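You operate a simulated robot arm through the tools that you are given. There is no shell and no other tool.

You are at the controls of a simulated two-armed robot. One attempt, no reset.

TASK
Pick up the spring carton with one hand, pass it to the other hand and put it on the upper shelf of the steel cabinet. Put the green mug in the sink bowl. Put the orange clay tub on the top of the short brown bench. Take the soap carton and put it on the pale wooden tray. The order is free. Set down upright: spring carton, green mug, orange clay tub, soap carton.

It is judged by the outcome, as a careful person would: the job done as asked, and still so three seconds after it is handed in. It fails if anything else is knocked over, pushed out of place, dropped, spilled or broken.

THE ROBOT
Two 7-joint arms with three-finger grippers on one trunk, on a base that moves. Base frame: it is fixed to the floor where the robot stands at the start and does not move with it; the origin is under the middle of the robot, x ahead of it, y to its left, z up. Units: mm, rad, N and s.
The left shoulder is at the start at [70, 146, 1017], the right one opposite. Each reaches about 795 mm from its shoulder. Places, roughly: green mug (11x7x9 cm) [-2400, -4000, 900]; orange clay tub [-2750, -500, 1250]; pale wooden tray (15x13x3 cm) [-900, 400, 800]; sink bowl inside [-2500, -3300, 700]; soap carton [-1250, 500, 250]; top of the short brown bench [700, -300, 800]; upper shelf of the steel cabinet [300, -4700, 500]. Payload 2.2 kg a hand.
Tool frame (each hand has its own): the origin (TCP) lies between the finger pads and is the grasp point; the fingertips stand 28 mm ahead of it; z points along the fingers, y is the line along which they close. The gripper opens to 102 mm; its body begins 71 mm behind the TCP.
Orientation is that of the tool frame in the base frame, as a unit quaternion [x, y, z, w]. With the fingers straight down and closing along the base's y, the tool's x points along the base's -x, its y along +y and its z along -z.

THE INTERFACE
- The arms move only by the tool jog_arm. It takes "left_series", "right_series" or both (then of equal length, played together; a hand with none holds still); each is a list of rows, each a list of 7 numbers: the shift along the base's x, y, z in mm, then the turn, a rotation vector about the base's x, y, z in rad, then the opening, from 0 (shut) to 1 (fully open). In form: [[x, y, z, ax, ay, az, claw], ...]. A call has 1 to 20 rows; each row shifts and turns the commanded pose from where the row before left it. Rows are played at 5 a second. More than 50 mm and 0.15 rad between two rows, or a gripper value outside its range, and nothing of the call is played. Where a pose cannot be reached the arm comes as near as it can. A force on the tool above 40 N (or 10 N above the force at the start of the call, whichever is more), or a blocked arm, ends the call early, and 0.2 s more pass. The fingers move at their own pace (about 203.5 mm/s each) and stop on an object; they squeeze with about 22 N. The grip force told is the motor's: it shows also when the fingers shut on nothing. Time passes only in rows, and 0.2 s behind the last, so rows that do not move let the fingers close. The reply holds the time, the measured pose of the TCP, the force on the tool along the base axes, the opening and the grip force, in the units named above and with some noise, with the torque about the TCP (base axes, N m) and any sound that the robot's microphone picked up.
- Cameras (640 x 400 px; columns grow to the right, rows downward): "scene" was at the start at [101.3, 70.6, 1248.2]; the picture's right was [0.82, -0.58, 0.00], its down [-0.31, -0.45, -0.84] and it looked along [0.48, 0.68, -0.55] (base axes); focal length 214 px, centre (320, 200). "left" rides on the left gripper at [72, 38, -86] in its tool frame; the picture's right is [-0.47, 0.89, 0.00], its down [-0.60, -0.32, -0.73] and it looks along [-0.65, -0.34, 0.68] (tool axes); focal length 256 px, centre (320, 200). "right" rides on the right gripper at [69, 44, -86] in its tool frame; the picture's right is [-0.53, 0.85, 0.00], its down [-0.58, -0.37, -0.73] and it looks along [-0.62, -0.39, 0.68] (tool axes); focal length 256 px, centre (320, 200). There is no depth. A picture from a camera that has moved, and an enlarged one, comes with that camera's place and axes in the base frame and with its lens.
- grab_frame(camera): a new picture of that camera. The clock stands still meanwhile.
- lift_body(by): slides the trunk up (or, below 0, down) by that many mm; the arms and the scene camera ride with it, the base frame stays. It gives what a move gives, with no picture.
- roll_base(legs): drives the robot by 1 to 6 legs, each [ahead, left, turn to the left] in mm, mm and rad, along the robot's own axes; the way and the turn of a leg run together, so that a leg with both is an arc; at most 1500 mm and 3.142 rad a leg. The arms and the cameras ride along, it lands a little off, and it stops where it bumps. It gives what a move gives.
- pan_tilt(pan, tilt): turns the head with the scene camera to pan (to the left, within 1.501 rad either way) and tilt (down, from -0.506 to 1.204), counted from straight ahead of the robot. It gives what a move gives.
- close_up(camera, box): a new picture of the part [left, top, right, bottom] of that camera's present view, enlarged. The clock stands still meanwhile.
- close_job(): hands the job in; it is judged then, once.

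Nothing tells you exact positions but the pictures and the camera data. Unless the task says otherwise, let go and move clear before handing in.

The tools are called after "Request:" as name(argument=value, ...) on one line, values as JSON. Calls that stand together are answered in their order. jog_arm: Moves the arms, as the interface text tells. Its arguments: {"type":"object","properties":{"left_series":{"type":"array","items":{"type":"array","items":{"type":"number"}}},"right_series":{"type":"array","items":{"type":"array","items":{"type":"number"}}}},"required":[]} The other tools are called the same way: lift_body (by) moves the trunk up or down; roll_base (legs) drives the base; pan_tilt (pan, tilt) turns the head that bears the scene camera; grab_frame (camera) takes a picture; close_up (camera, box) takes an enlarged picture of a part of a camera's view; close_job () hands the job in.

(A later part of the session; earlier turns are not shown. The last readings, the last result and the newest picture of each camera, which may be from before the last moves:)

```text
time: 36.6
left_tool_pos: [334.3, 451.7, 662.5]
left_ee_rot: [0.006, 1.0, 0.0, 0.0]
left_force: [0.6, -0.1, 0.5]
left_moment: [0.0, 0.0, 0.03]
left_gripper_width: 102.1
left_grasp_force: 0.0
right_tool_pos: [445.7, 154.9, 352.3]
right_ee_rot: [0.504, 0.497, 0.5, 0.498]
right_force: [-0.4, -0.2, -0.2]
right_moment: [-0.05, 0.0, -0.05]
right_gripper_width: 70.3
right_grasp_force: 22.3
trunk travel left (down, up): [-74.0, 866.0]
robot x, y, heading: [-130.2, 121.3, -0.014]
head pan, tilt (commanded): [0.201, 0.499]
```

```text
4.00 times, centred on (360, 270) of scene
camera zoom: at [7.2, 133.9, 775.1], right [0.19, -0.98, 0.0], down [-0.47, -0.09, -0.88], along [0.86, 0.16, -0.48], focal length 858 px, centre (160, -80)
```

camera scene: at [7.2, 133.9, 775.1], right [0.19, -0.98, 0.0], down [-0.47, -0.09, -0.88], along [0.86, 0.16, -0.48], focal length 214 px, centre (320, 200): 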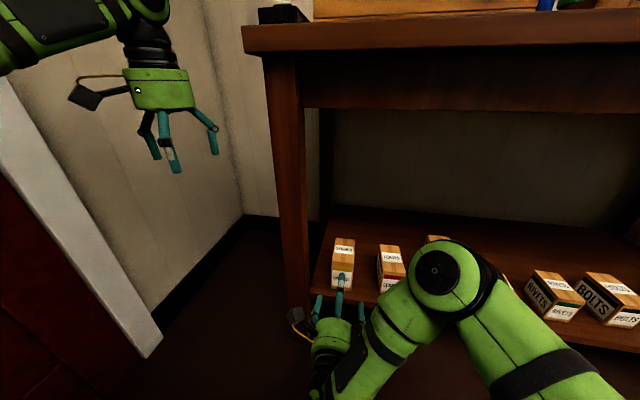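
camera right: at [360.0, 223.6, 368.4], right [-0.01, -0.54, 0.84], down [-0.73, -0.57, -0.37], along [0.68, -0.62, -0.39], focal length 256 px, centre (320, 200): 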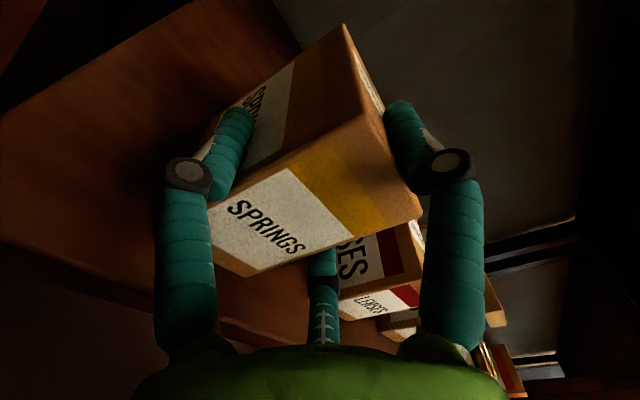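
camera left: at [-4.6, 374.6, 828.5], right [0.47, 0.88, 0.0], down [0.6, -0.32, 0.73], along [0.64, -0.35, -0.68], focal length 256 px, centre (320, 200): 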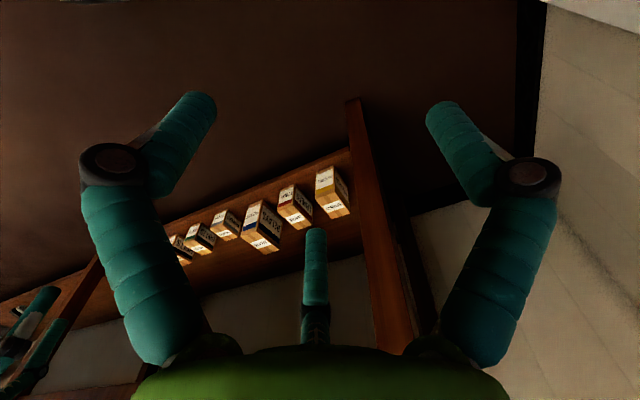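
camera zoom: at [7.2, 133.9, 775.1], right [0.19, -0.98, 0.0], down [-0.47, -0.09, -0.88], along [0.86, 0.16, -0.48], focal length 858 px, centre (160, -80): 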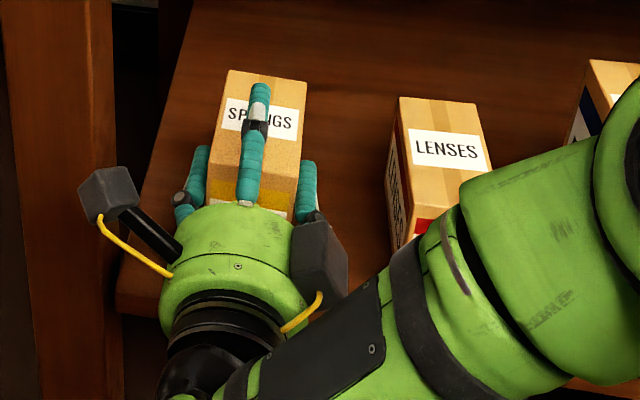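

Request:
grab_frame(camera="right")

Request:
grab_frame(camera="left")

Request:
grab_frame(camera="scene")

```text
taken
camera right: at [359.6, 223.9, 397.6], right [0.0, -0.54, 0.84], down [-0.73, -0.57, -0.37], along [0.68, -0.62, -0.4], focal length 256 px, centre (320, 200)
```

right: 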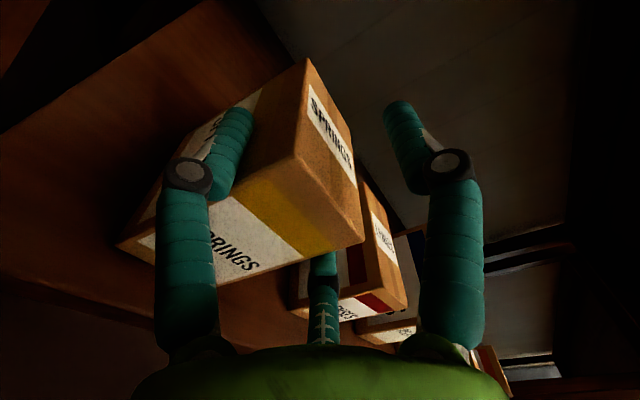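

```text
taken
camera left: at [262.0, 491.0, 748.6], right [0.48, 0.88, 0.0], down [0.6, -0.32, 0.73], along [0.64, -0.35, -0.68], focal length 256 px, centre (320, 200)
```

left: 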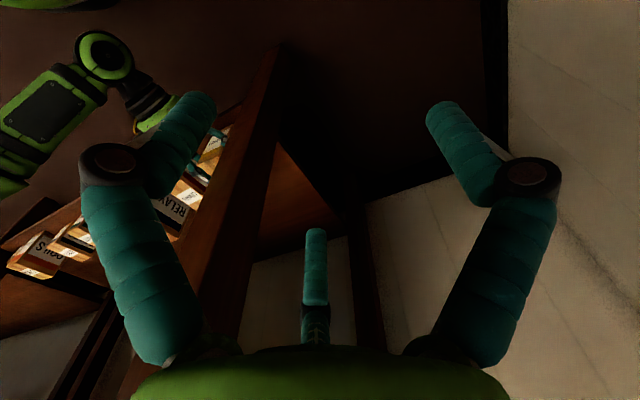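

```text
taken
camera scene: at [7.2, 133.9, 775.1], right [0.19, -0.98, 0.0], down [-0.47, -0.09, -0.88], along [0.86, 0.16, -0.48], focal length 214 px, centre (320, 200)
```

scene: 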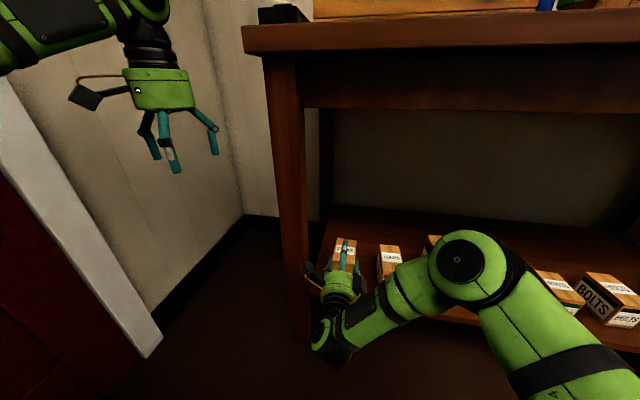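

The carton stayed on the shelf: the thumb stopped on the top before the side fingers really pinched, so the fingers slid up. I'll probe with a tiny motion to see what the grip is carrying now.

Request:
jog_arm(right_series=[[0, 0, 0, 0, 0, 0, 0], [0, 0, 2, 0, 0, 0, 0]])

Request:
jog_arm(right_series=[[0, 0, 2, 0, 0, 0, 0]])

Request:
grab_frame(camera="right")

```text
time: 37.2
left_tool_pos: [334.3, 451.9, 663.5]
left_ee_rot: [0.006, 1.0, 0.0, -0.001]
left_force: [0.7, -0.9, -0.3]
left_moment: [-0.01, -0.01, -0.01]
left_gripper_width: 101.9
left_grasp_force: 0.1
right_tool_pos: [445.5, 154.8, 353.9]
right_ee_rot: [0.503, 0.497, 0.501, 0.499]
right_force: [0.3, 0.0, -0.9]
right_moment: [0.0, 0.04, -0.02]
right_gripper_width: 70.3
right_grasp_force: 21.9
trunk travel left (down, up): [-74.0, 866.0]
robot x, y, heading: [-134.5, 120.8, -0.013]
head pan, tilt (commanded): [0.201, 0.499]
```

```text
time: 37.6
left_tool_pos: [335.4, 451.1, 663.1]
left_ee_rot: [0.006, 1.0, 0.001, -0.001]
left_force: [0.2, -1.0, 0.5]
left_moment: [-0.01, -0.01, 0.0]
left_gripper_width: 101.9
left_grasp_force: 0.0
right_tool_pos: [444.7, 154.1, 356.8]
right_ee_rot: [0.504, 0.496, 0.501, 0.499]
right_force: [1.1, 0.5, -1.5]
right_moment: [0.0, 0.05, 0.04]
right_gripper_width: 70.3
right_grasp_force: 22.1
trunk travel left (down, up): [-74.0, 866.0]
robot x, y, heading: [-133.3, 119.3, -0.016]
head pan, tilt (commanded): [0.201, 0.499]
```

```text
taken
camera right: at [359.9, 223.7, 401.0], right [0.0, -0.54, 0.84], down [-0.73, -0.57, -0.37], along [0.68, -0.62, -0.4], focal length 256 px, centre (320, 200)
```

right: 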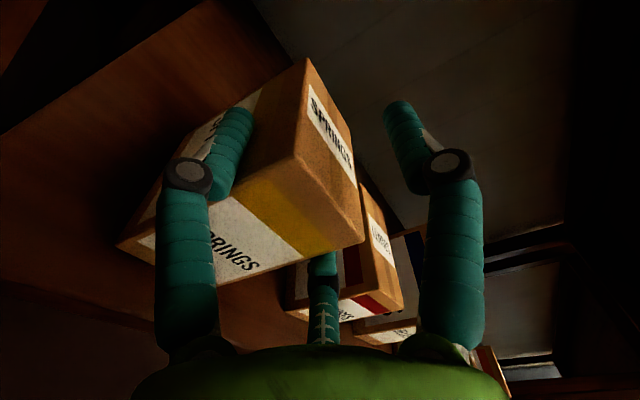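

The hand view shows the carton now moves with the hand (about 1 N), pinched only by the two side fingers with the thumb high. I'll set it back down, reopen, and re-grasp slightly higher than the first time so the side fingers pinch first and the thumb sits just above the top.

Request:
jog_arm(right_series=[[0, 0, -3, 0, 0, 0, 0], [0, 0, -2, 0, 0, 0, 0], [0, 0, 0, 0, 0, 0, 0.3], [0, 0, 0, 0, 0, 0, 0.8], [0, 0, 0, 0, 0, 0, 1], [0, 0, 0, 0, 0, 0, 1]])

Request:
grab_frame(camera="right")

Request:
close_up(camera="scene", box=[280, 220, 440, 320])

```text
time: 39.0
left_tool_pos: [334.3, 451.5, 663.0]
left_ee_rot: [0.006, 1.0, -0.001, 0.001]
left_force: [-0.8, 0.6, -0.4]
left_moment: [0.01, 0.01, -0.02]
left_gripper_width: 102.1
left_grasp_force: 0.1
right_tool_pos: [446.4, 153.2, 351.9]
right_ee_rot: [0.504, 0.496, 0.501, 0.499]
right_force: [-0.8, 0.7, 0.8]
right_moment: [-0.01, -0.02, 0.01]
right_gripper_width: 101.8
right_grasp_force: 0.1
trunk travel left (down, up): [-74.0, 866.0]
robot x, y, heading: [-131.9, 118.9, -0.016]
head pan, tilt (commanded): [0.201, 0.499]
```

```text
taken
camera right: at [360.0, 223.3, 396.2], right [0.0, -0.54, 0.84], down [-0.73, -0.57, -0.37], along [0.68, -0.62, -0.4], focal length 256 px, centre (320, 200)
```

right: 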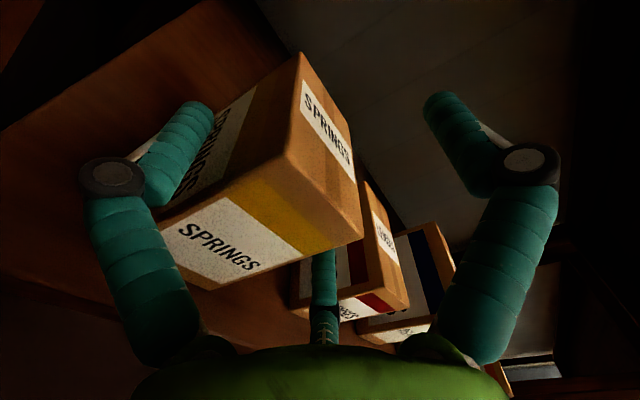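

```text
4.00 times, centred on (360, 270) of scene
camera zoom: at [7.2, 133.9, 775.2], right [0.19, -0.98, 0.0], down [-0.47, -0.09, -0.88], along [0.86, 0.16, -0.48], focal length 858 px, centre (160, -80)
```

zoom: 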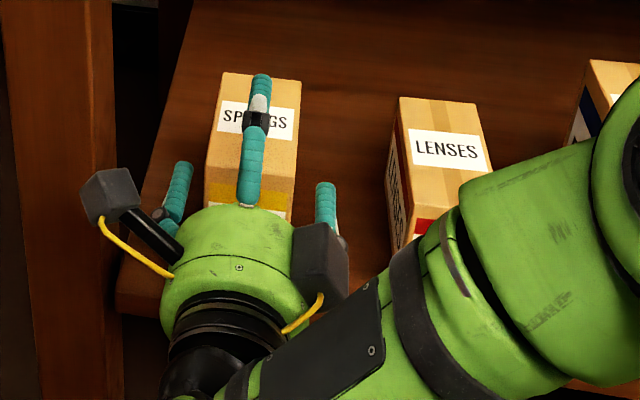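

Request:
jog_arm(right_series=[[0, 0, -9, 0, 0, 0, 1], [0, 0, -9, 0, 0, 0, 1], [2, 0, -8, 0, 0, 0, 1], [2, 0, 0, 0, 0, 0, 1], [0, 0, 0, 0, 0, 0, 0.75], [0, 0, 0, 0, 0, 0, 0.0], [0, 0, 0, 0, 0, 0, 0.0], [0, 0, 0, 0, 0, 0, 0.0]])

Request:
grab_frame(camera="right")

```text
time: 40.8
left_tool_pos: [334.7, 452.0, 662.6]
left_ee_rot: [0.007, 1.0, -0.001, -0.001]
left_force: [-0.3, 0.7, 0.4]
left_moment: [0.01, 0.03, -0.04]
left_gripper_width: 102.2
left_grasp_force: 0.0
right_tool_pos: [449.1, 154.8, 325.9]
right_ee_rot: [0.503, 0.496, 0.501, 0.5]
right_force: [0.3, -0.7, -1.9]
right_moment: [0.0, 0.03, -0.02]
right_gripper_width: 70.3
right_grasp_force: 21.7
trunk travel left (down, up): [-74.0, 866.0]
robot x, y, heading: [-130.4, 122.9, -0.009]
head pan, tilt (commanded): [0.201, 0.499]
```

```text
taken
camera right: at [364.0, 223.5, 370.1], right [0.0, -0.54, 0.84], down [-0.73, -0.57, -0.37], along [0.68, -0.62, -0.4], focal length 256 px, centre (320, 200)
```

right: 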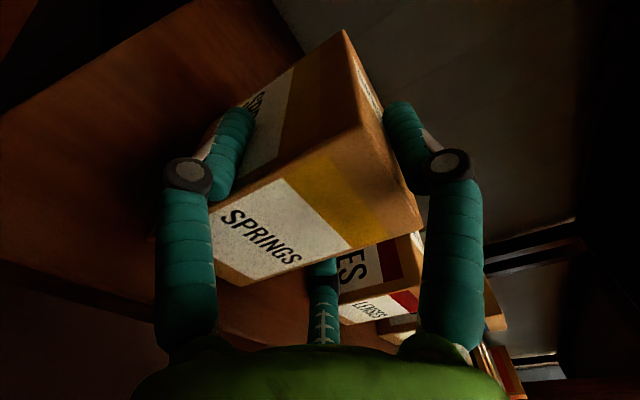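

Request:
jog_arm(right_series=[[0, 0, 3, 0, 0, 0, 0], [0, 0, 4, 0, 0, 0, 0], [0, 0, 5, 0, 0, 0, 0], [0, 0, 5, 0, 0, 0, 0], [0, 0, 5, 0, 0, 0, 0]])

Request:
grab_frame(camera="right")

Request:
close_up(camera="scene", box=[280, 220, 440, 320])

```text
time: 42.0
left_tool_pos: [334.1, 451.7, 663.3]
left_ee_rot: [0.006, 1.0, 0.0, 0.0]
left_force: [0.0, -0.5, -0.6]
left_moment: [0.0, -0.01, -0.03]
left_gripper_width: 101.9
left_grasp_force: 0.0
right_tool_pos: [451.5, 153.6, 346.7]
right_ee_rot: [0.504, 0.496, 0.501, 0.499]
right_force: [0.2, -1.0, -1.0]
right_moment: [0.03, 0.03, 0.0]
right_gripper_width: 69.9
right_grasp_force: 22.0
trunk travel left (down, up): [-74.0, 866.0]
robot x, y, heading: [-133.9, 123.9, -0.015]
head pan, tilt (commanded): [0.201, 0.499]
```

```text
taken
camera right: at [364.7, 223.6, 391.9], right [0.0, -0.54, 0.84], down [-0.73, -0.57, -0.37], along [0.68, -0.62, -0.4], focal length 256 px, centre (320, 200)
```

right: 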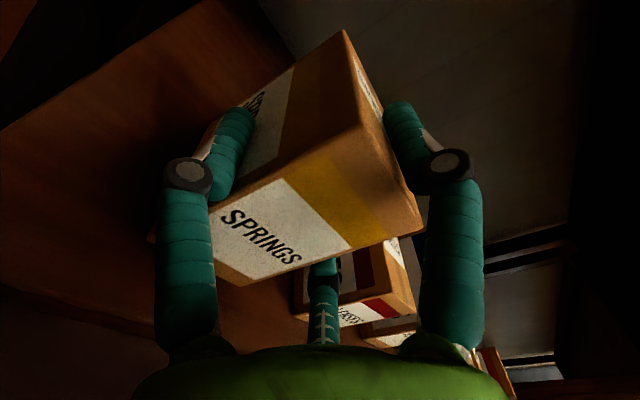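

```text
4.00 times, centred on (360, 270) of scene
camera zoom: at [7.4, 133.9, 775.1], right [0.19, -0.98, 0.0], down [-0.47, -0.09, -0.88], along [0.86, 0.16, -0.48], focal length 858 px, centre (160, -80)
```

zoom: 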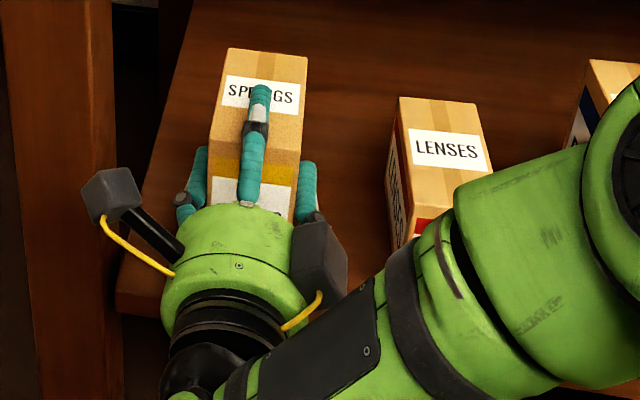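

The carton lifted cleanly with the hand this time. I'll raise a little more and draw it straight out.

Request:
jog_arm(right_series=[[0, 0, 10, 0, 0, 0, 0], [0, 0, 10, 0, 0, 0, 0], [-15, 0, 5, 0, 0, 0, 0], [-20, 0, 0, 0, 0, 0, 0], [-20, 0, 0, 0, 0, 0, 0], [-20, 0, 0, 0, 0, 0, 0], [-20, 0, 0, 0, 0, 0, 0], [-20, 0, 0, 0, 0, 0, 0], [-20, 0, 0, 0, 0, 0, 0], [0, 0, 0, 0, 0, 0, 0]])

Request:
grab_frame(camera="right")

Request:
grab_frame(camera="scene")

```text
time: 44.2
left_tool_pos: [334.4, 451.4, 662.9]
left_ee_rot: [0.006, 1.0, 0.001, -0.001]
left_force: [0.9, -0.2, 0.8]
left_moment: [0.01, -0.01, 0.01]
left_gripper_width: 101.7
left_grasp_force: 0.1
right_tool_pos: [315.4, 154.5, 371.9]
right_ee_rot: [0.503, 0.496, 0.501, 0.5]
right_force: [0.3, -0.6, -1.0]
right_moment: [0.0, 0.06, -0.01]
right_gripper_width: 70.0
right_grasp_force: 21.7
trunk travel left (down, up): [-74.0, 866.0]
robot x, y, heading: [-132.3, 124.4, -0.013]
head pan, tilt (commanded): [0.201, 0.499]
```

```text
taken
camera right: at [229.8, 224.4, 416.9], right [0.0, -0.54, 0.84], down [-0.73, -0.57, -0.37], along [0.68, -0.62, -0.4], focal length 256 px, centre (320, 200)
```

right: 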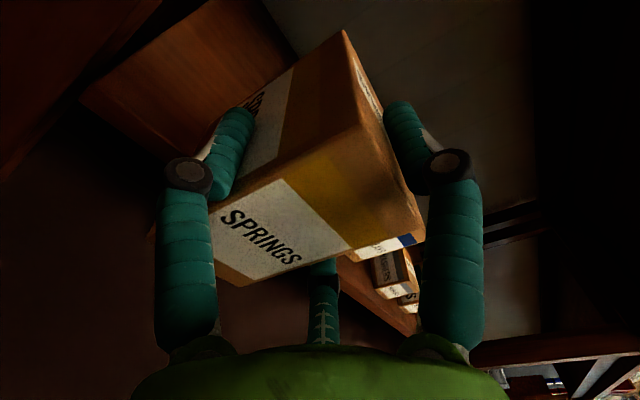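

```text
taken
camera scene: at [7.3, 133.9, 775.1], right [0.19, -0.98, 0.0], down [-0.47, -0.09, -0.88], along [0.86, 0.16, -0.48], focal length 214 px, centre (320, 200)
```

scene: 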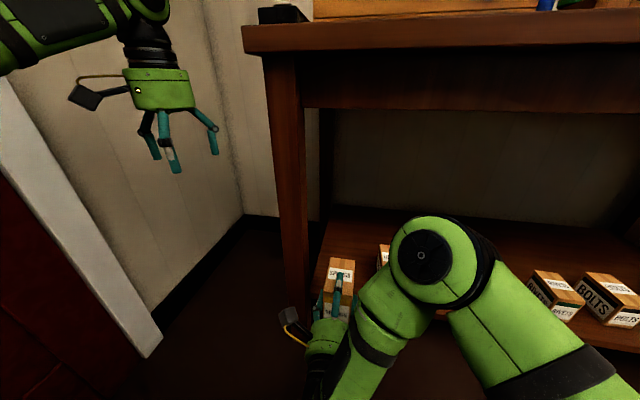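

The carton is out and held securely. I'll back away from the bench, turn to face down the room (−y), and look at the steel cabinet before the handover.

Request:
roll_base(legs=[[-450, 0, 0], [0, 0, -1.57]])

Request:
lift_body(by=300)

Request:
pan_tilt(pan=0.0, tilt=0.3)

Request:
grab_frame(camera="scene")

Request:
grab_frame(camera="right")

```text
time: 46.9
left_tool_pos: [-98.7, 452.4, 664.3]
left_ee_rot: [0.012, 1.0, 0.0, 0.001]
left_force: [0.0, -0.4, 0.2]
left_moment: [0.02, -0.02, 0.0]
left_gripper_width: 101.9
left_grasp_force: 0.0
right_tool_pos: [-119.6, 156.3, 371.0]
right_ee_rot: [0.506, 0.494, 0.498, 0.501]
right_force: [-0.4, 0.2, -1.3]
right_moment: [-0.02, 0.06, 0.04]
right_gripper_width: 70.2
right_grasp_force: 22.3
trunk travel left (down, up): [-74.0, 866.0]
robot x, y, heading: [-569.5, 127.1, -0.024]
head pan, tilt (commanded): [0.201, 0.499]
stopped in leg 1: the robot was blocked; the commanded pose is now the measured one
```

```text
time: 49.9
left_tool_pos: [-97.0, 451.4, 963.7]
left_ee_rot: [0.012, 1.0, 0.0, 0.002]
left_force: [-0.5, -0.3, 0.1]
left_moment: [0.02, -0.02, 0.0]
left_gripper_width: 102.1
left_grasp_force: 0.0
right_tool_pos: [-120.0, 155.7, 672.3]
right_ee_rot: [0.507, 0.493, 0.498, 0.502]
right_force: [-0.3, 0.1, -1.0]
right_moment: [-0.01, 0.01, -0.02]
right_gripper_width: 70.6
right_grasp_force: 22.3
trunk travel left (down, up): [-374.0, 566.0]
robot x, y, heading: [-565.3, 126.5, -0.025]
head pan, tilt (commanded): [0.201, 0.499]
```

```text
time: 50.6
left_tool_pos: [-98.4, 452.5, 963.8]
left_ee_rot: [0.013, 1.0, 0.0, 0.001]
left_force: [0.1, -0.3, -0.1]
left_moment: [0.0, 0.0, -0.01]
left_gripper_width: 102.0
left_grasp_force: 0.2
right_tool_pos: [-120.4, 156.6, 672.1]
right_ee_rot: [0.506, 0.494, 0.498, 0.502]
right_force: [1.0, 0.5, -2.0]
right_moment: [0.02, 0.05, 0.01]
right_gripper_width: 70.2
right_grasp_force: 22.4
trunk travel left (down, up): [-374.0, 566.0]
robot x, y, heading: [-568.8, 123.0, -0.027]
head pan, tilt (commanded): [0.0, 0.3]
```

```text
taken
camera scene: at [-425.1, 120.0, 1093.5], right [-0.02, -1.0, 0.0], down [-0.3, 0.01, -0.95], along [0.95, -0.02, -0.3], focal length 214 px, centre (320, 200)
```

scene: 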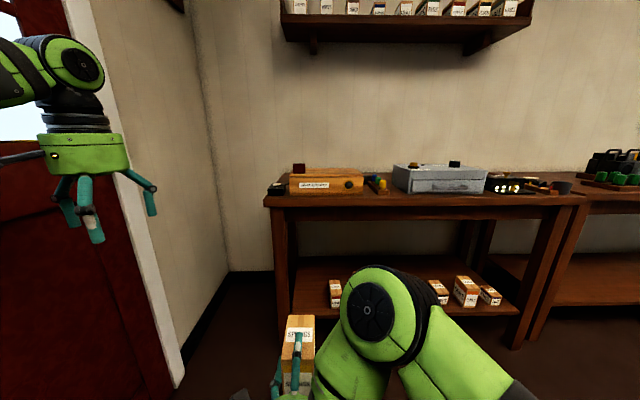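

```text
taken
camera right: at [-205.6, 226.5, 716.8], right [-0.01, -0.54, 0.84], down [-0.74, -0.56, -0.37], along [0.67, -0.63, -0.4], focal length 256 px, centre (320, 200)
```

right: 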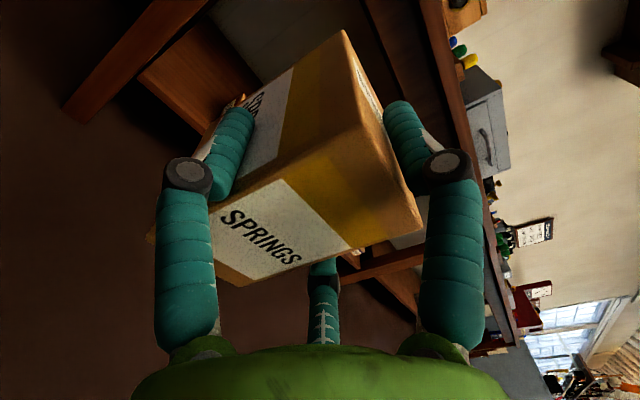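

The robot's back touched the table behind it. I'll pull forward a little, sidestep right away from it, then turn and inspect that table.

Request:
roll_base(legs=[[60, 0, 0], [0, -500, 0]])

Request:
roll_base(legs=[[0, 0, 1.57]])

Request:
pan_tilt(pan=0.7, tilt=0.5)

Request:
grab_frame(camera="scene")

```text
time: 54.1
left_tool_pos: [-51.7, -42.3, 963.4]
left_ee_rot: [0.01, 1.0, 0.0, 0.0]
left_force: [-0.4, 0.1, 0.4]
left_moment: [0.0, 0.02, 0.01]
left_gripper_width: 101.9
left_grasp_force: 0.0
right_tool_pos: [-72.2, -336.6, 672.7]
right_ee_rot: [0.504, 0.495, 0.499, 0.501]
right_force: [-0.7, -0.6, -1.2]
right_moment: [0.01, 0.0, 0.07]
right_gripper_width: 70.1
right_grasp_force: 21.3
trunk travel left (down, up): [-374.0, 566.0]
robot x, y, heading: [-523.5, -370.1, -0.021]
head pan, tilt (commanded): [0.0, 0.3]
```

```text
time: 58.4
left_tool_pos: [-857.6, 92.1, 963.3]
left_ee_rot: [-0.706, 0.708, 0.0, 0.001]
left_force: [-0.3, -0.3, -0.1]
left_moment: [-0.01, 0.0, 0.0]
left_gripper_width: 102.0
left_grasp_force: 0.1
right_tool_pos: [-561.4, 76.6, 672.7]
right_ee_rot: [0.001, 0.707, 0.707, -0.005]
right_force: [0.5, 0.5, -1.3]
right_moment: [-0.08, -0.02, 0.01]
right_gripper_width: 70.1
right_grasp_force: 21.9
trunk travel left (down, up): [-374.0, 566.0]
robot x, y, heading: [-521.1, -371.9, 1.567]
head pan, tilt (commanded): [0.0, 0.3]
```

```text
time: 59.5
left_tool_pos: [-857.4, 91.8, 963.3]
left_ee_rot: [-0.707, 0.707, 0.0, 0.001]
left_force: [-0.7, -0.5, -0.3]
left_moment: [0.0, 0.03, 0.01]
left_gripper_width: 102.1
left_grasp_force: 0.1
right_tool_pos: [-560.6, 77.1, 671.8]
right_ee_rot: [0.001, 0.708, 0.707, -0.005]
right_force: [-0.1, -0.6, -1.8]
right_moment: [-0.07, -0.04, 0.01]
right_gripper_width: 70.1
right_grasp_force: 22.2
trunk travel left (down, up): [-374.0, 566.0]
robot x, y, heading: [-519.1, -370.3, 1.569]
head pan, tilt (commanded): [0.7, 0.499]
```

```text
taken
camera scene: at [-578.6, -252.7, 1075.1], right [0.77, 0.64, 0.0], down [0.31, -0.37, -0.88], along [-0.56, 0.67, -0.48], focal length 214 px, centre (320, 200)
```

scene: 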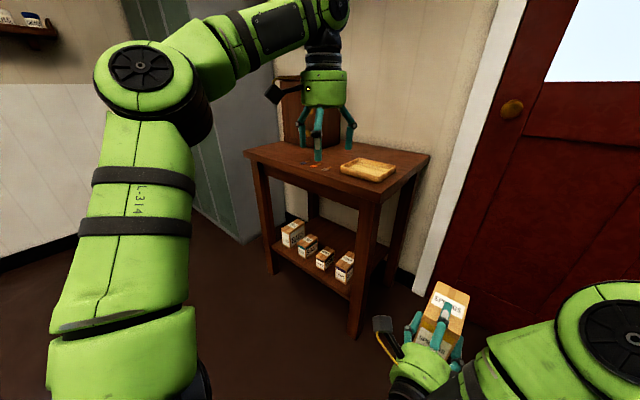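

The side table with the tray and four cartons on its lower shelf looks undisturbed. Let me zoom in to identify the soap carton while here.

Request:
close_up(camera="scene", box=[260, 200, 388, 280])

Request:
close_up(camera="scene", box=[230, 70, 450, 208])

```text
5.00 times, centred on (324, 240) of scene
camera zoom: at [-578.6, -252.7, 1075.1], right [0.77, 0.64, 0.0], down [0.31, -0.37, -0.88], along [-0.56, 0.67, -0.48], focal length 1072 px, centre (300, 0)
```

zoom: 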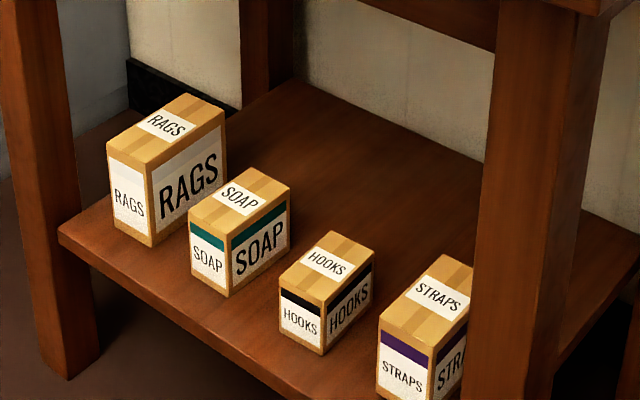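

```text
2.90 times, centred on (340, 139) of scene
camera zoom: at [-578.6, -252.7, 1075.1], right [0.77, 0.64, 0.0], down [0.31, -0.37, -0.88], along [-0.56, 0.67, -0.48], focal length 622 px, centre (262, 377)
```

zoom: 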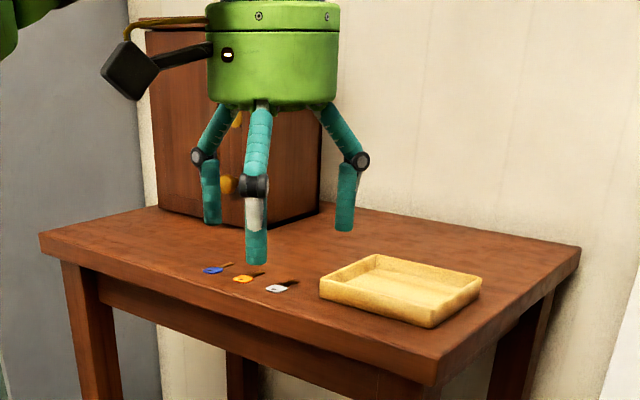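

SOAP is the second carton from the left. Since I'm facing this table and the left hand is free, I'll do the soap now. I'll lower the trunk for parallax to locate it precisely.

Request:
lift_body(by=-300)

Request:
grab_frame(camera="scene")

Request:
close_up(camera="scene", box=[240, 80, 400, 180])

```text
time: 62.5
left_tool_pos: [-857.0, 92.3, 663.4]
left_ee_rot: [-0.707, 0.708, 0.0, 0.001]
left_force: [0.2, 0.0, -0.4]
left_moment: [0.01, -0.02, 0.0]
left_gripper_width: 101.9
left_grasp_force: 0.1
right_tool_pos: [-560.3, 76.6, 373.4]
right_ee_rot: [0.0, 0.708, 0.707, -0.005]
right_force: [-0.4, 1.1, -1.7]
right_moment: [-0.06, -0.02, 0.0]
right_gripper_width: 70.3
right_grasp_force: 22.0
trunk travel left (down, up): [-74.0, 866.0]
robot x, y, heading: [-521.5, -369.9, 1.572]
head pan, tilt (commanded): [0.7, 0.499]
```

```text
taken
camera scene: at [-578.7, -252.8, 775.2], right [0.77, 0.64, 0.0], down [0.31, -0.37, -0.88], along [-0.56, 0.67, -0.48], focal length 214 px, centre (320, 200)
```

scene: 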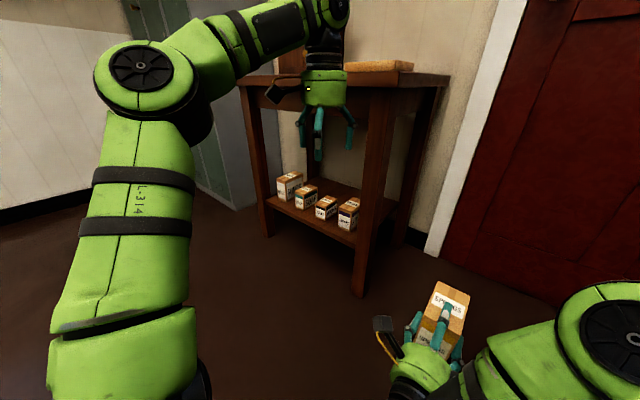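

```text
4.00 times, centred on (320, 130) of scene
camera zoom: at [-578.7, -252.8, 775.2], right [0.77, 0.64, 0.0], down [0.31, -0.37, -0.88], along [-0.56, 0.67, -0.48], focal length 858 px, centre (320, 480)
```

zoom: 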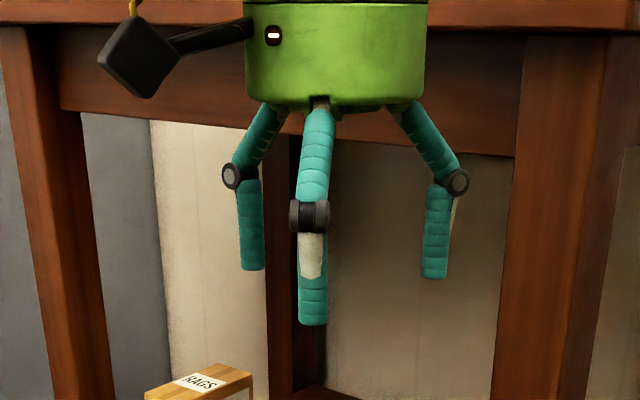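

Request:
close_up(camera="scene", box=[260, 160, 388, 240])

Request:
grab_frame(camera="left")

```text
5.00 times, centred on (324, 200) of scene
camera zoom: at [-578.7, -252.8, 775.2], right [0.77, 0.64, 0.0], down [0.31, -0.37, -0.88], along [-0.56, 0.67, -0.48], focal length 1072 px, centre (300, 200)
```

zoom: 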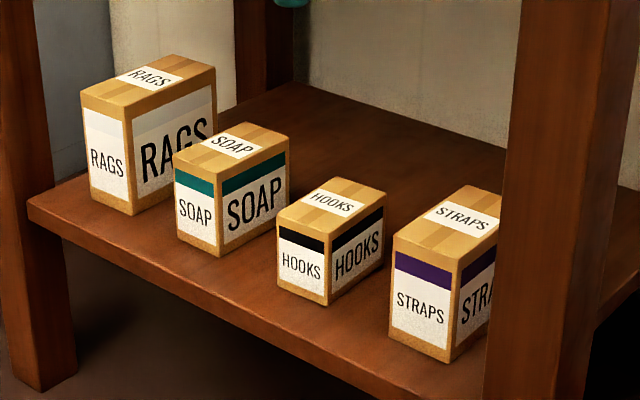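

```text
taken
camera left: at [-895.8, 20.7, 748.9], right [-0.88, 0.47, 0.0], down [0.32, 0.6, 0.73], along [0.34, 0.65, -0.68], focal length 256 px, centre (320, 200)
```

left: 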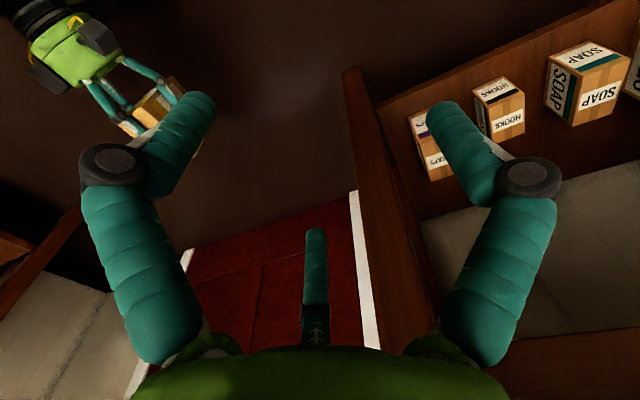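

I've located SOAP at roughly x −1238…−1186, y 350…450 on the shelf at z≈250. I'll first swing the right hand (holding springs) out to the right, and turn the left hand to point forward with thumb up.

Request:
jog_arm(right_series=[[48, 0, 5, 0, 0, 0, 0], [48, 0, 5, 0, 0, 0, 0], [48, 0, 5, 0, 0, 0, 0], [48, 0, 5, 0, 0, 0, 0], [48, 0, 5, 0, 0, 0, 0], [48, 0, 5, 0, 0, 0, 0], [48, 0, 5, 0, 0, 0, 0], [48, 0, 5, 0, 0, 0, 0], [0, 0, 0, 0, 0, 0, 0]])

Request:
jog_arm(left_series=[[9, -2, -20, 0.0864, 0.0864, -0.0864, 1], [9, -2, -20, 0.0864, 0.0864, -0.0864, 1], [9, -2, -20, 0.0864, 0.0864, -0.0864, 1], [9, -2, -20, 0.0864, 0.0864, -0.0864, 1], [9, -2, -20, 0.0864, 0.0864, -0.0864, 1], [9, -2, -20, 0.0864, 0.0864, -0.0864, 1], [9, -2, -20, 0.0864, 0.0864, -0.0864, 1], [9, -2, -20, 0.0864, 0.0864, -0.0864, 1], [9, -2, -20, 0.0864, 0.0864, -0.0864, 1], [9, -2, -20, 0.0864, 0.0864, -0.0864, 1], [9, -2, -20, 0.0864, 0.0864, -0.0864, 1], [9, -2, -20, 0.0864, 0.0864, -0.0864, 1], [9, -2, -20, 0.0864, 0.0864, -0.0864, 1], [9, -2, -20, 0.0864, 0.0864, -0.0864, 1], [0, 0, 0, 0, 0, 0, 1]])

Request:
grab_frame(camera="scene")

Request:
grab_frame(camera="left")

Request:
grab_frame(camera="right")

```text
time: 64.5
left_tool_pos: [-856.7, 92.3, 664.2]
left_ee_rot: [-0.706, 0.708, 0.001, 0.001]
left_force: [-0.2, 0.6, 0.6]
left_moment: [0.01, 0.05, -0.01]
left_gripper_width: 102.1
left_grasp_force: 0.1
right_tool_pos: [-415.8, 106.7, 456.0]
right_ee_rot: [0.002, 0.708, 0.707, -0.004]
right_force: [-0.3, -0.4, -2.5]
right_moment: [-0.05, 0.01, 0.02]
right_gripper_width: 70.4
right_grasp_force: 21.8
right hand out of reach, approached as far as the arm can: row 2, 3, 4, 5, 6, 7, 8
trunk travel left (down, up): [-74.0, 866.0]
robot x, y, heading: [-522.6, -366.6, 1.566]
head pan, tilt (commanded): [0.7, 0.499]
```

```text
time: 67.7
left_tool_pos: [-723.2, 127.4, 393.5]
left_ee_rot: [0.001, 0.707, 0.708, 0.0]
left_force: [-0.1, 1.1, 0.0]
left_moment: [0.0, 0.0, -0.01]
left_gripper_width: 102.2
left_grasp_force: 0.1
left hand out of reach, approached as far as the arm can: row 9, 10, 11
right_tool_pos: [-415.8, 105.5, 455.6]
right_ee_rot: [0.002, 0.707, 0.707, -0.004]
right_force: [0.4, -0.3, -0.4]
right_moment: [-0.02, 0.01, 0.02]
right_gripper_width: 70.0
right_grasp_force: 22.0
trunk travel left (down, up): [-74.0, 866.0]
robot x, y, heading: [-519.6, -370.7, 1.574]
head pan, tilt (commanded): [0.7, 0.499]
```

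```text
taken
camera scene: at [-578.6, -252.8, 775.1], right [0.77, 0.64, 0.0], down [0.31, -0.37, -0.88], along [-0.56, 0.67, -0.48], focal length 214 px, centre (320, 200)
```

scene: 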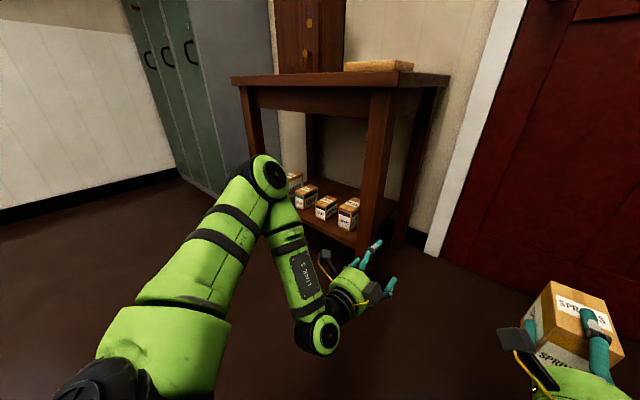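

```text
taken
camera left: at [-795.8, 41.7, 430.2], right [0.47, 0.0, 0.88], down [0.6, -0.73, -0.32], along [0.65, 0.68, -0.34], focal length 256 px, centre (320, 200)
```

left: 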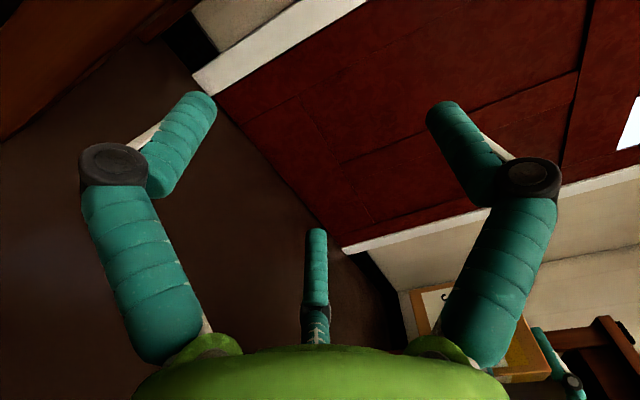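

```text
taken
camera right: at [-484.6, 19.9, 500.4], right [0.54, 0.0, 0.84], down [0.58, -0.73, -0.37], along [0.61, 0.68, -0.4], focal length 256 px, centre (320, 200)
```

right: 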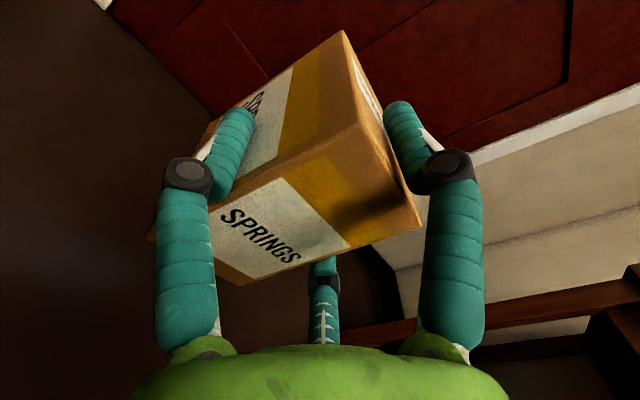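

Both hands are in a workable posture. I'll drive left so the left hand lines up with the soap carton, stopping short of the table.

Request:
roll_base(legs=[[0, 510, 0], [40, 0, 0]])

Request:
grab_frame(camera="left")

Request:
pan_tilt(pan=0.2, tilt=0.6)

Request:
grab_frame(camera="scene")

```text
time: 71.1
left_tool_pos: [-1232.9, 169.7, 392.3]
left_ee_rot: [0.003, 0.707, 0.708, 0.001]
left_force: [-0.1, 0.6, -0.6]
left_moment: [-0.01, 0.05, -0.04]
left_gripper_width: 101.9
left_grasp_force: 0.1
right_tool_pos: [-927.0, 147.2, 456.9]
right_ee_rot: [0.003, 0.708, 0.707, -0.002]
right_force: [0.2, 0.9, -1.7]
right_moment: [-0.06, -0.01, 0.03]
right_gripper_width: 69.9
right_grasp_force: 21.5
trunk travel left (down, up): [-74.0, 866.0]
robot x, y, heading: [-1030.3, -332.5, 1.563]
head pan, tilt (commanded): [0.7, 0.499]
```

```text
taken
camera left: at [-1307.1, 84.8, 430.4], right [0.47, 0.0, 0.88], down [0.6, -0.73, -0.32], along [0.65, 0.68, -0.34], focal length 256 px, centre (320, 200)
```

left: 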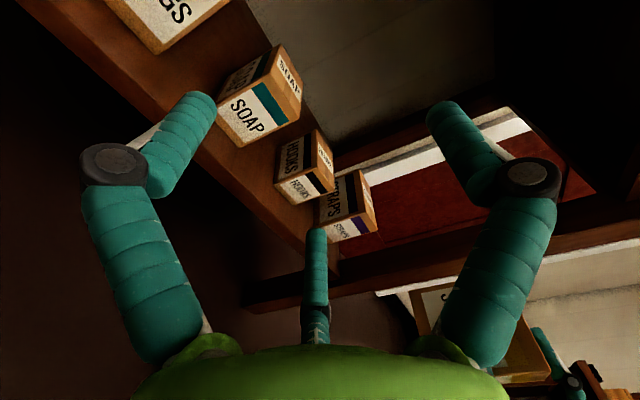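

```text
time: 72.1
left_tool_pos: [-1232.4, 170.2, 393.0]
left_ee_rot: [0.002, 0.707, 0.707, 0.001]
left_force: [0.4, 0.6, 0.5]
left_moment: [0.04, 0.01, -0.01]
left_gripper_width: 102.0
left_grasp_force: 0.1
right_tool_pos: [-927.3, 146.6, 455.8]
right_ee_rot: [0.004, 0.708, 0.706, -0.002]
right_force: [0.5, -0.5, -1.2]
right_moment: [-0.06, 0.01, 0.02]
right_gripper_width: 70.1
right_grasp_force: 21.9
trunk travel left (down, up): [-74.0, 866.0]
robot x, y, heading: [-1034.5, -329.3, 1.56]
head pan, tilt (commanded): [0.201, 0.6]
```

```text
taken
camera scene: at [-1050.4, -194.0, 766.1], right [0.98, 0.19, 0.0], down [0.11, -0.55, -0.83], along [-0.16, 0.81, -0.56], focal length 214 px, centre (320, 200)
```

scene: 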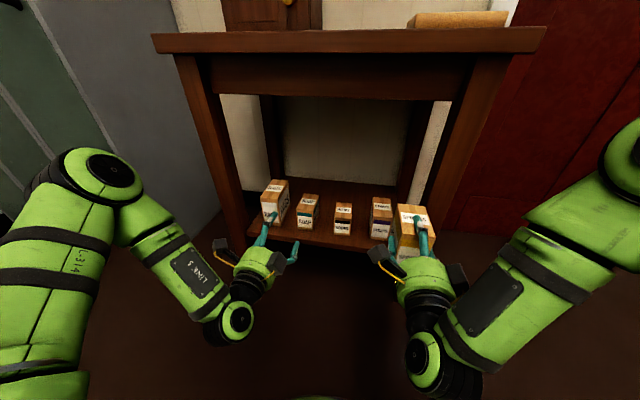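

Request:
close_up(camera="scene", box=[220, 170, 380, 270])

```text
4.00 times, centred on (300, 220) of scene
camera zoom: at [-1050.4, -194.0, 766.1], right [0.98, 0.19, 0.0], down [0.11, -0.55, -0.83], along [-0.16, 0.81, -0.56], focal length 858 px, centre (400, 120)
```

zoom: 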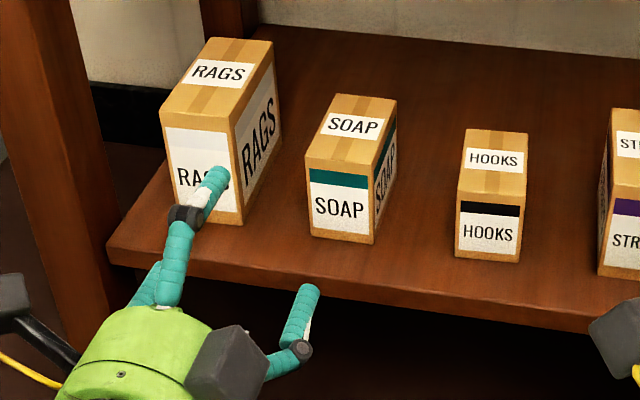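

The view is clear: SOAP spans x −1237…−1182, front face y≈352, top z≈338. I'll move the base forward 70 mm, align the left hand, then approach.

Request:
jog_arm(left_series=[[8, 0, -17, 0, 0, 0, 0.85], [8, 0, -17, 0, 0, 0, 0.85], [7, 0, -17, 0, 0, 0, 0.85], [0, 0, -17, 0, 0, 0, 0.85], [0, 0, -17, 0, 0, 0, 0.85], [0, 0, 0, 0, 0, 0, 0.85]])

Request:
roll_base(legs=[[70, 0, 0]])

Request:
close_up(camera="scene", box=[200, 180, 392, 300])

Request:
grab_frame(camera="left")

```text
time: 73.5
left_tool_pos: [-1248.3, 173.0, 381.1]
left_ee_rot: [0.003, 0.707, 0.707, 0.002]
left_force: [-0.3, 0.1, -0.4]
left_moment: [0.01, 0.04, 0.01]
left_gripper_width: 86.8
left_grasp_force: 0.0
left hand out of reach, approached as far as the arm can: row 1, 2, 3, 4, 5
right_tool_pos: [-926.9, 147.0, 455.0]
right_ee_rot: [0.004, 0.707, 0.707, -0.002]
right_force: [-1.0, -0.2, -1.8]
right_moment: [-0.03, 0.0, -0.01]
right_gripper_width: 70.1
right_grasp_force: 22.3
trunk travel left (down, up): [-74.0, 866.0]
robot x, y, heading: [-1033.5, -329.1, 1.564]
head pan, tilt (commanded): [0.201, 0.6]
```

```text
time: 74.5
left_tool_pos: [-1247.4, 239.8, 382.0]
left_ee_rot: [0.003, 0.708, 0.707, 0.001]
left_force: [-0.3, -0.7, -0.2]
left_moment: [0.03, 0.01, 0.0]
left_gripper_width: 86.6
left_grasp_force: 0.0
right_tool_pos: [-926.1, 215.1, 456.1]
right_ee_rot: [0.003, 0.708, 0.706, -0.002]
right_force: [0.0, -0.6, -1.2]
right_moment: [-0.04, 0.0, -0.03]
right_gripper_width: 70.3
right_grasp_force: 21.9
trunk travel left (down, up): [-74.0, 866.0]
robot x, y, heading: [-1030.7, -263.3, 1.562]
head pan, tilt (commanded): [0.201, 0.6]
```

```text
3.33 times, centred on (296, 240) of scene
camera zoom: at [-1049.9, -125.4, 766.0], right [0.98, 0.19, 0.0], down [0.11, -0.55, -0.82], along [-0.16, 0.81, -0.57], focal length 715 px, centre (400, 67)
```

zoom: 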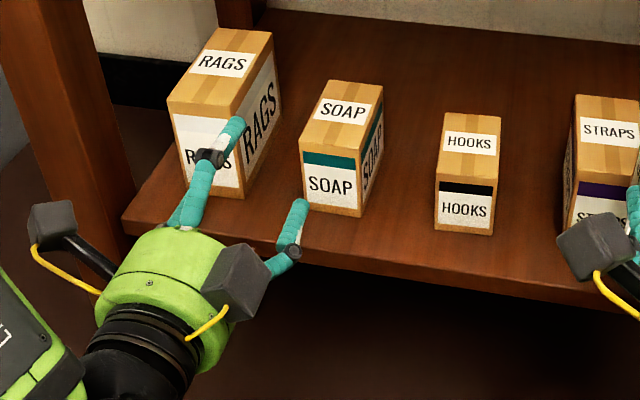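

```text
taken
camera left: at [-1321.6, 156.5, 419.1], right [0.47, 0.0, 0.88], down [0.6, -0.74, -0.32], along [0.65, 0.68, -0.34], focal length 256 px, centre (320, 200)
```

left: 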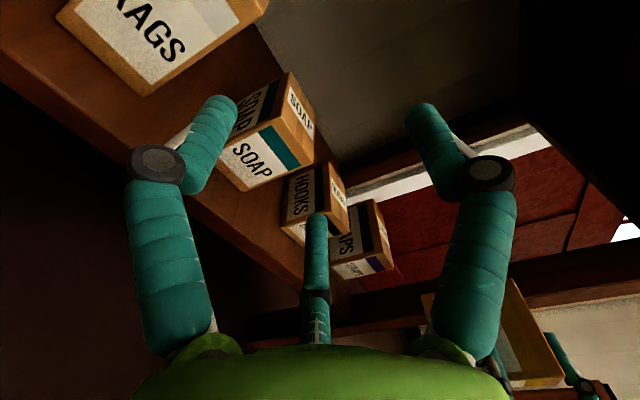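

The left arm hits a joint limit in this posture and the springs carton in the right hand is in the way. It's cleaner to deliver the springs first and return for soap with both hands free. I'll back straight off and head down the room.

Request:
roll_base(legs=[[-350, 0, 0], [0, 0, -1.57], [0, 0, -1.57]])

Request:
lift_body(by=300)

Request:
pan_tilt(pan=0.0, tilt=0.25)

Request:
grab_frame(camera="scene")

```text
time: 84.5
left_tool_pos: [-831.1, -1118.8, 381.0]
left_ee_rot: [0.707, -0.011, -0.01, 0.707]
left_force: [0.5, -0.2, 0.1]
left_moment: [0.0, 0.02, -0.02]
left_gripper_width: 86.7
left_grasp_force: 0.0
right_tool_pos: [-1151.5, -1086.8, 455.2]
right_ee_rot: [0.708, -0.011, -0.006, 0.706]
right_force: [0.1, -0.5, -1.9]
right_moment: [0.04, 0.02, 0.0]
right_gripper_width: 70.2
right_grasp_force: 22.2
trunk travel left (down, up): [-74.0, 866.0]
robot x, y, heading: [-1034.6, -610.9, -1.603]
head pan, tilt (commanded): [0.201, 0.6]
```

```text
time: 87.5
left_tool_pos: [-830.8, -1119.7, 681.1]
left_ee_rot: [0.708, -0.012, -0.01, 0.706]
left_force: [0.3, 0.7, -0.7]
left_moment: [-0.01, -0.01, 0.0]
left_gripper_width: 86.5
left_grasp_force: 0.1
right_tool_pos: [-1151.0, -1085.2, 755.1]
right_ee_rot: [0.707, -0.012, -0.005, 0.707]
right_force: [0.4, -0.5, -1.5]
right_moment: [0.01, -0.02, 0.02]
right_gripper_width: 70.2
right_grasp_force: 21.6
trunk travel left (down, up): [-374.0, 566.0]
robot x, y, heading: [-1030.5, -614.7, -1.603]
head pan, tilt (commanded): [0.201, 0.6]
```

```text
time: 88.3
left_tool_pos: [-832.0, -1118.8, 681.2]
left_ee_rot: [0.708, -0.011, -0.011, 0.706]
left_force: [0.3, -0.1, -0.5]
left_moment: [-0.03, -0.02, 0.03]
left_gripper_width: 86.9
left_grasp_force: 0.1
right_tool_pos: [-1152.5, -1085.8, 755.5]
right_ee_rot: [0.708, -0.012, -0.005, 0.706]
right_force: [0.1, -0.6, -1.7]
right_moment: [0.06, -0.02, 0.0]
right_gripper_width: 70.2
right_grasp_force: 22.3
trunk travel left (down, up): [-374.0, 566.0]
robot x, y, heading: [-1038.1, -613.6, -1.6]
head pan, tilt (commanded): [0.0, 0.25]
```

```text
taken
camera scene: at [-1039.2, -758.4, 1098.2], right [-1.0, 0.03, 0.0], down [0.01, 0.25, -0.97], along [-0.03, -0.97, -0.25], focal length 214 px, centre (320, 200)
```

scene: 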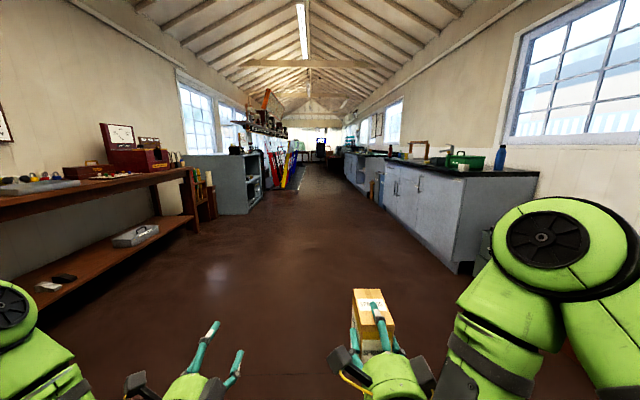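

I see the grey steel cabinet on the left with open shelves facing the aisle, and the sink counter on the right. Let me zoom in on both.

Request:
close_up(camera="scene", box=[180, 120, 308, 200])

Request:
close_up(camera="scene", box=[340, 110, 532, 230])

```text
5.00 times, centred on (244, 160) of scene
camera zoom: at [-1039.2, -758.4, 1098.2], right [-1.0, 0.03, 0.0], down [0.01, 0.25, -0.97], along [-0.03, -0.97, -0.25], focal length 1072 px, centre (700, 400)
```

zoom: 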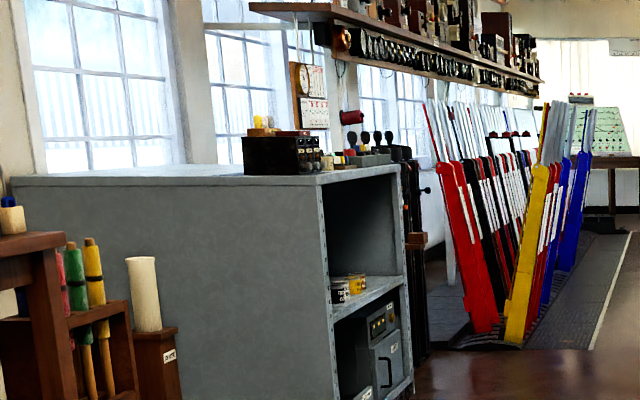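

```text
3.33 times, centred on (436, 170) of scene
camera zoom: at [-1039.2, -758.4, 1098.2], right [-1.0, 0.03, 0.0], down [0.01, 0.25, -0.97], along [-0.03, -0.97, -0.25], focal length 715 px, centre (-67, 300)
```

zoom: 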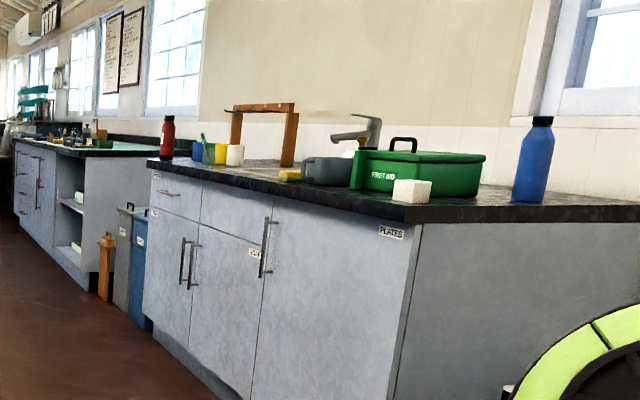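

The steel cabinet opens toward the aisle, with clear room on the upper shelf, so a horizontal placement will work. Now the handover: I turn the two hands to face each other in front of the robot, left hand first.

Request:
jog_arm(left_series=[[0, 8, 7, 0, 0, -0.1427, 1], [0, 8, 7, 0, 0, -0.1427, 1], [0, 8, 7, 0, 0, -0.1427, 1], [0, 8, 7, 0, 0, -0.1427, 1], [0, 8, 7, 0, 0, -0.1427, 1], [0, 8, 7, 0, 0, -0.1427, 1], [0, 8, 7, 0, 0, -0.1427, 1], [0, 8, 7, 0, 0, -0.1427, 1], [0, 8, 6, 0, 0, -0.1427, 1], [0, 8, 6, 0, 0, -0.1427, 1], [0, 8, 6, 0, 0, -0.1427, 1], [0, 0, 0, 0, 0, 0, 1]])

Request:
pan_tilt(pan=0.0, tilt=0.7)

Request:
grab_frame(camera="scene")

```text
time: 90.9
left_tool_pos: [-831.4, -1030.9, 755.3]
left_ee_rot: [-0.492, 0.508, 0.508, -0.492]
left_force: [0.2, 0.0, 0.9]
left_moment: [0.01, 0.02, 0.03]
left_gripper_width: 102.0
left_grasp_force: 0.0
right_tool_pos: [-1152.2, -1086.7, 755.4]
right_ee_rot: [0.708, -0.012, -0.006, 0.706]
right_force: [0.8, 0.5, -1.7]
right_moment: [0.03, -0.01, 0.01]
right_gripper_width: 70.1
right_grasp_force: 22.1
trunk travel left (down, up): [-374.0, 566.0]
robot x, y, heading: [-1030.1, -613.0, -1.6]
head pan, tilt (commanded): [0.0, 0.25]
```

```text
time: 91.8
left_tool_pos: [-831.9, -1032.1, 754.9]
left_ee_rot: [-0.493, 0.508, 0.506, -0.493]
left_force: [0.2, 0.6, 0.0]
left_moment: [-0.02, 0.01, 0.01]
left_gripper_width: 101.8
left_grasp_force: 0.1
right_tool_pos: [-1152.4, -1086.5, 756.1]
right_ee_rot: [0.708, -0.011, -0.005, 0.706]
right_force: [0.3, -0.1, -0.6]
right_moment: [0.03, 0.0, -0.03]
right_gripper_width: 70.1
right_grasp_force: 21.9
trunk travel left (down, up): [-374.0, 566.0]
robot x, y, heading: [-1033.0, -615.1, -1.604]
head pan, tilt (commanded): [0.0, 0.7]
```

```text
taken
camera scene: at [-1039.0, -749.9, 1057.5], right [-1.0, 0.03, 0.0], down [0.02, 0.64, -0.77], along [-0.02, -0.77, -0.64], focal length 214 px, centre (320, 200)
```

scene: 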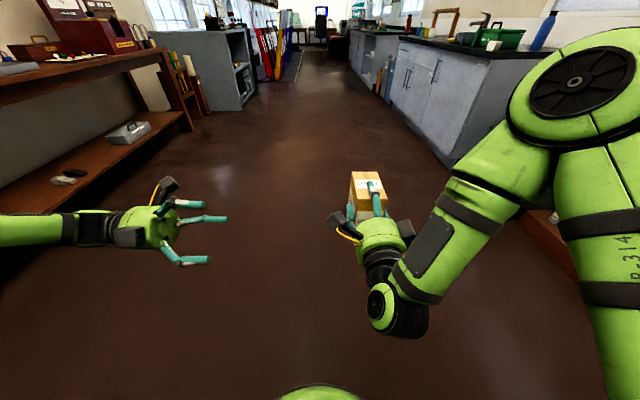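

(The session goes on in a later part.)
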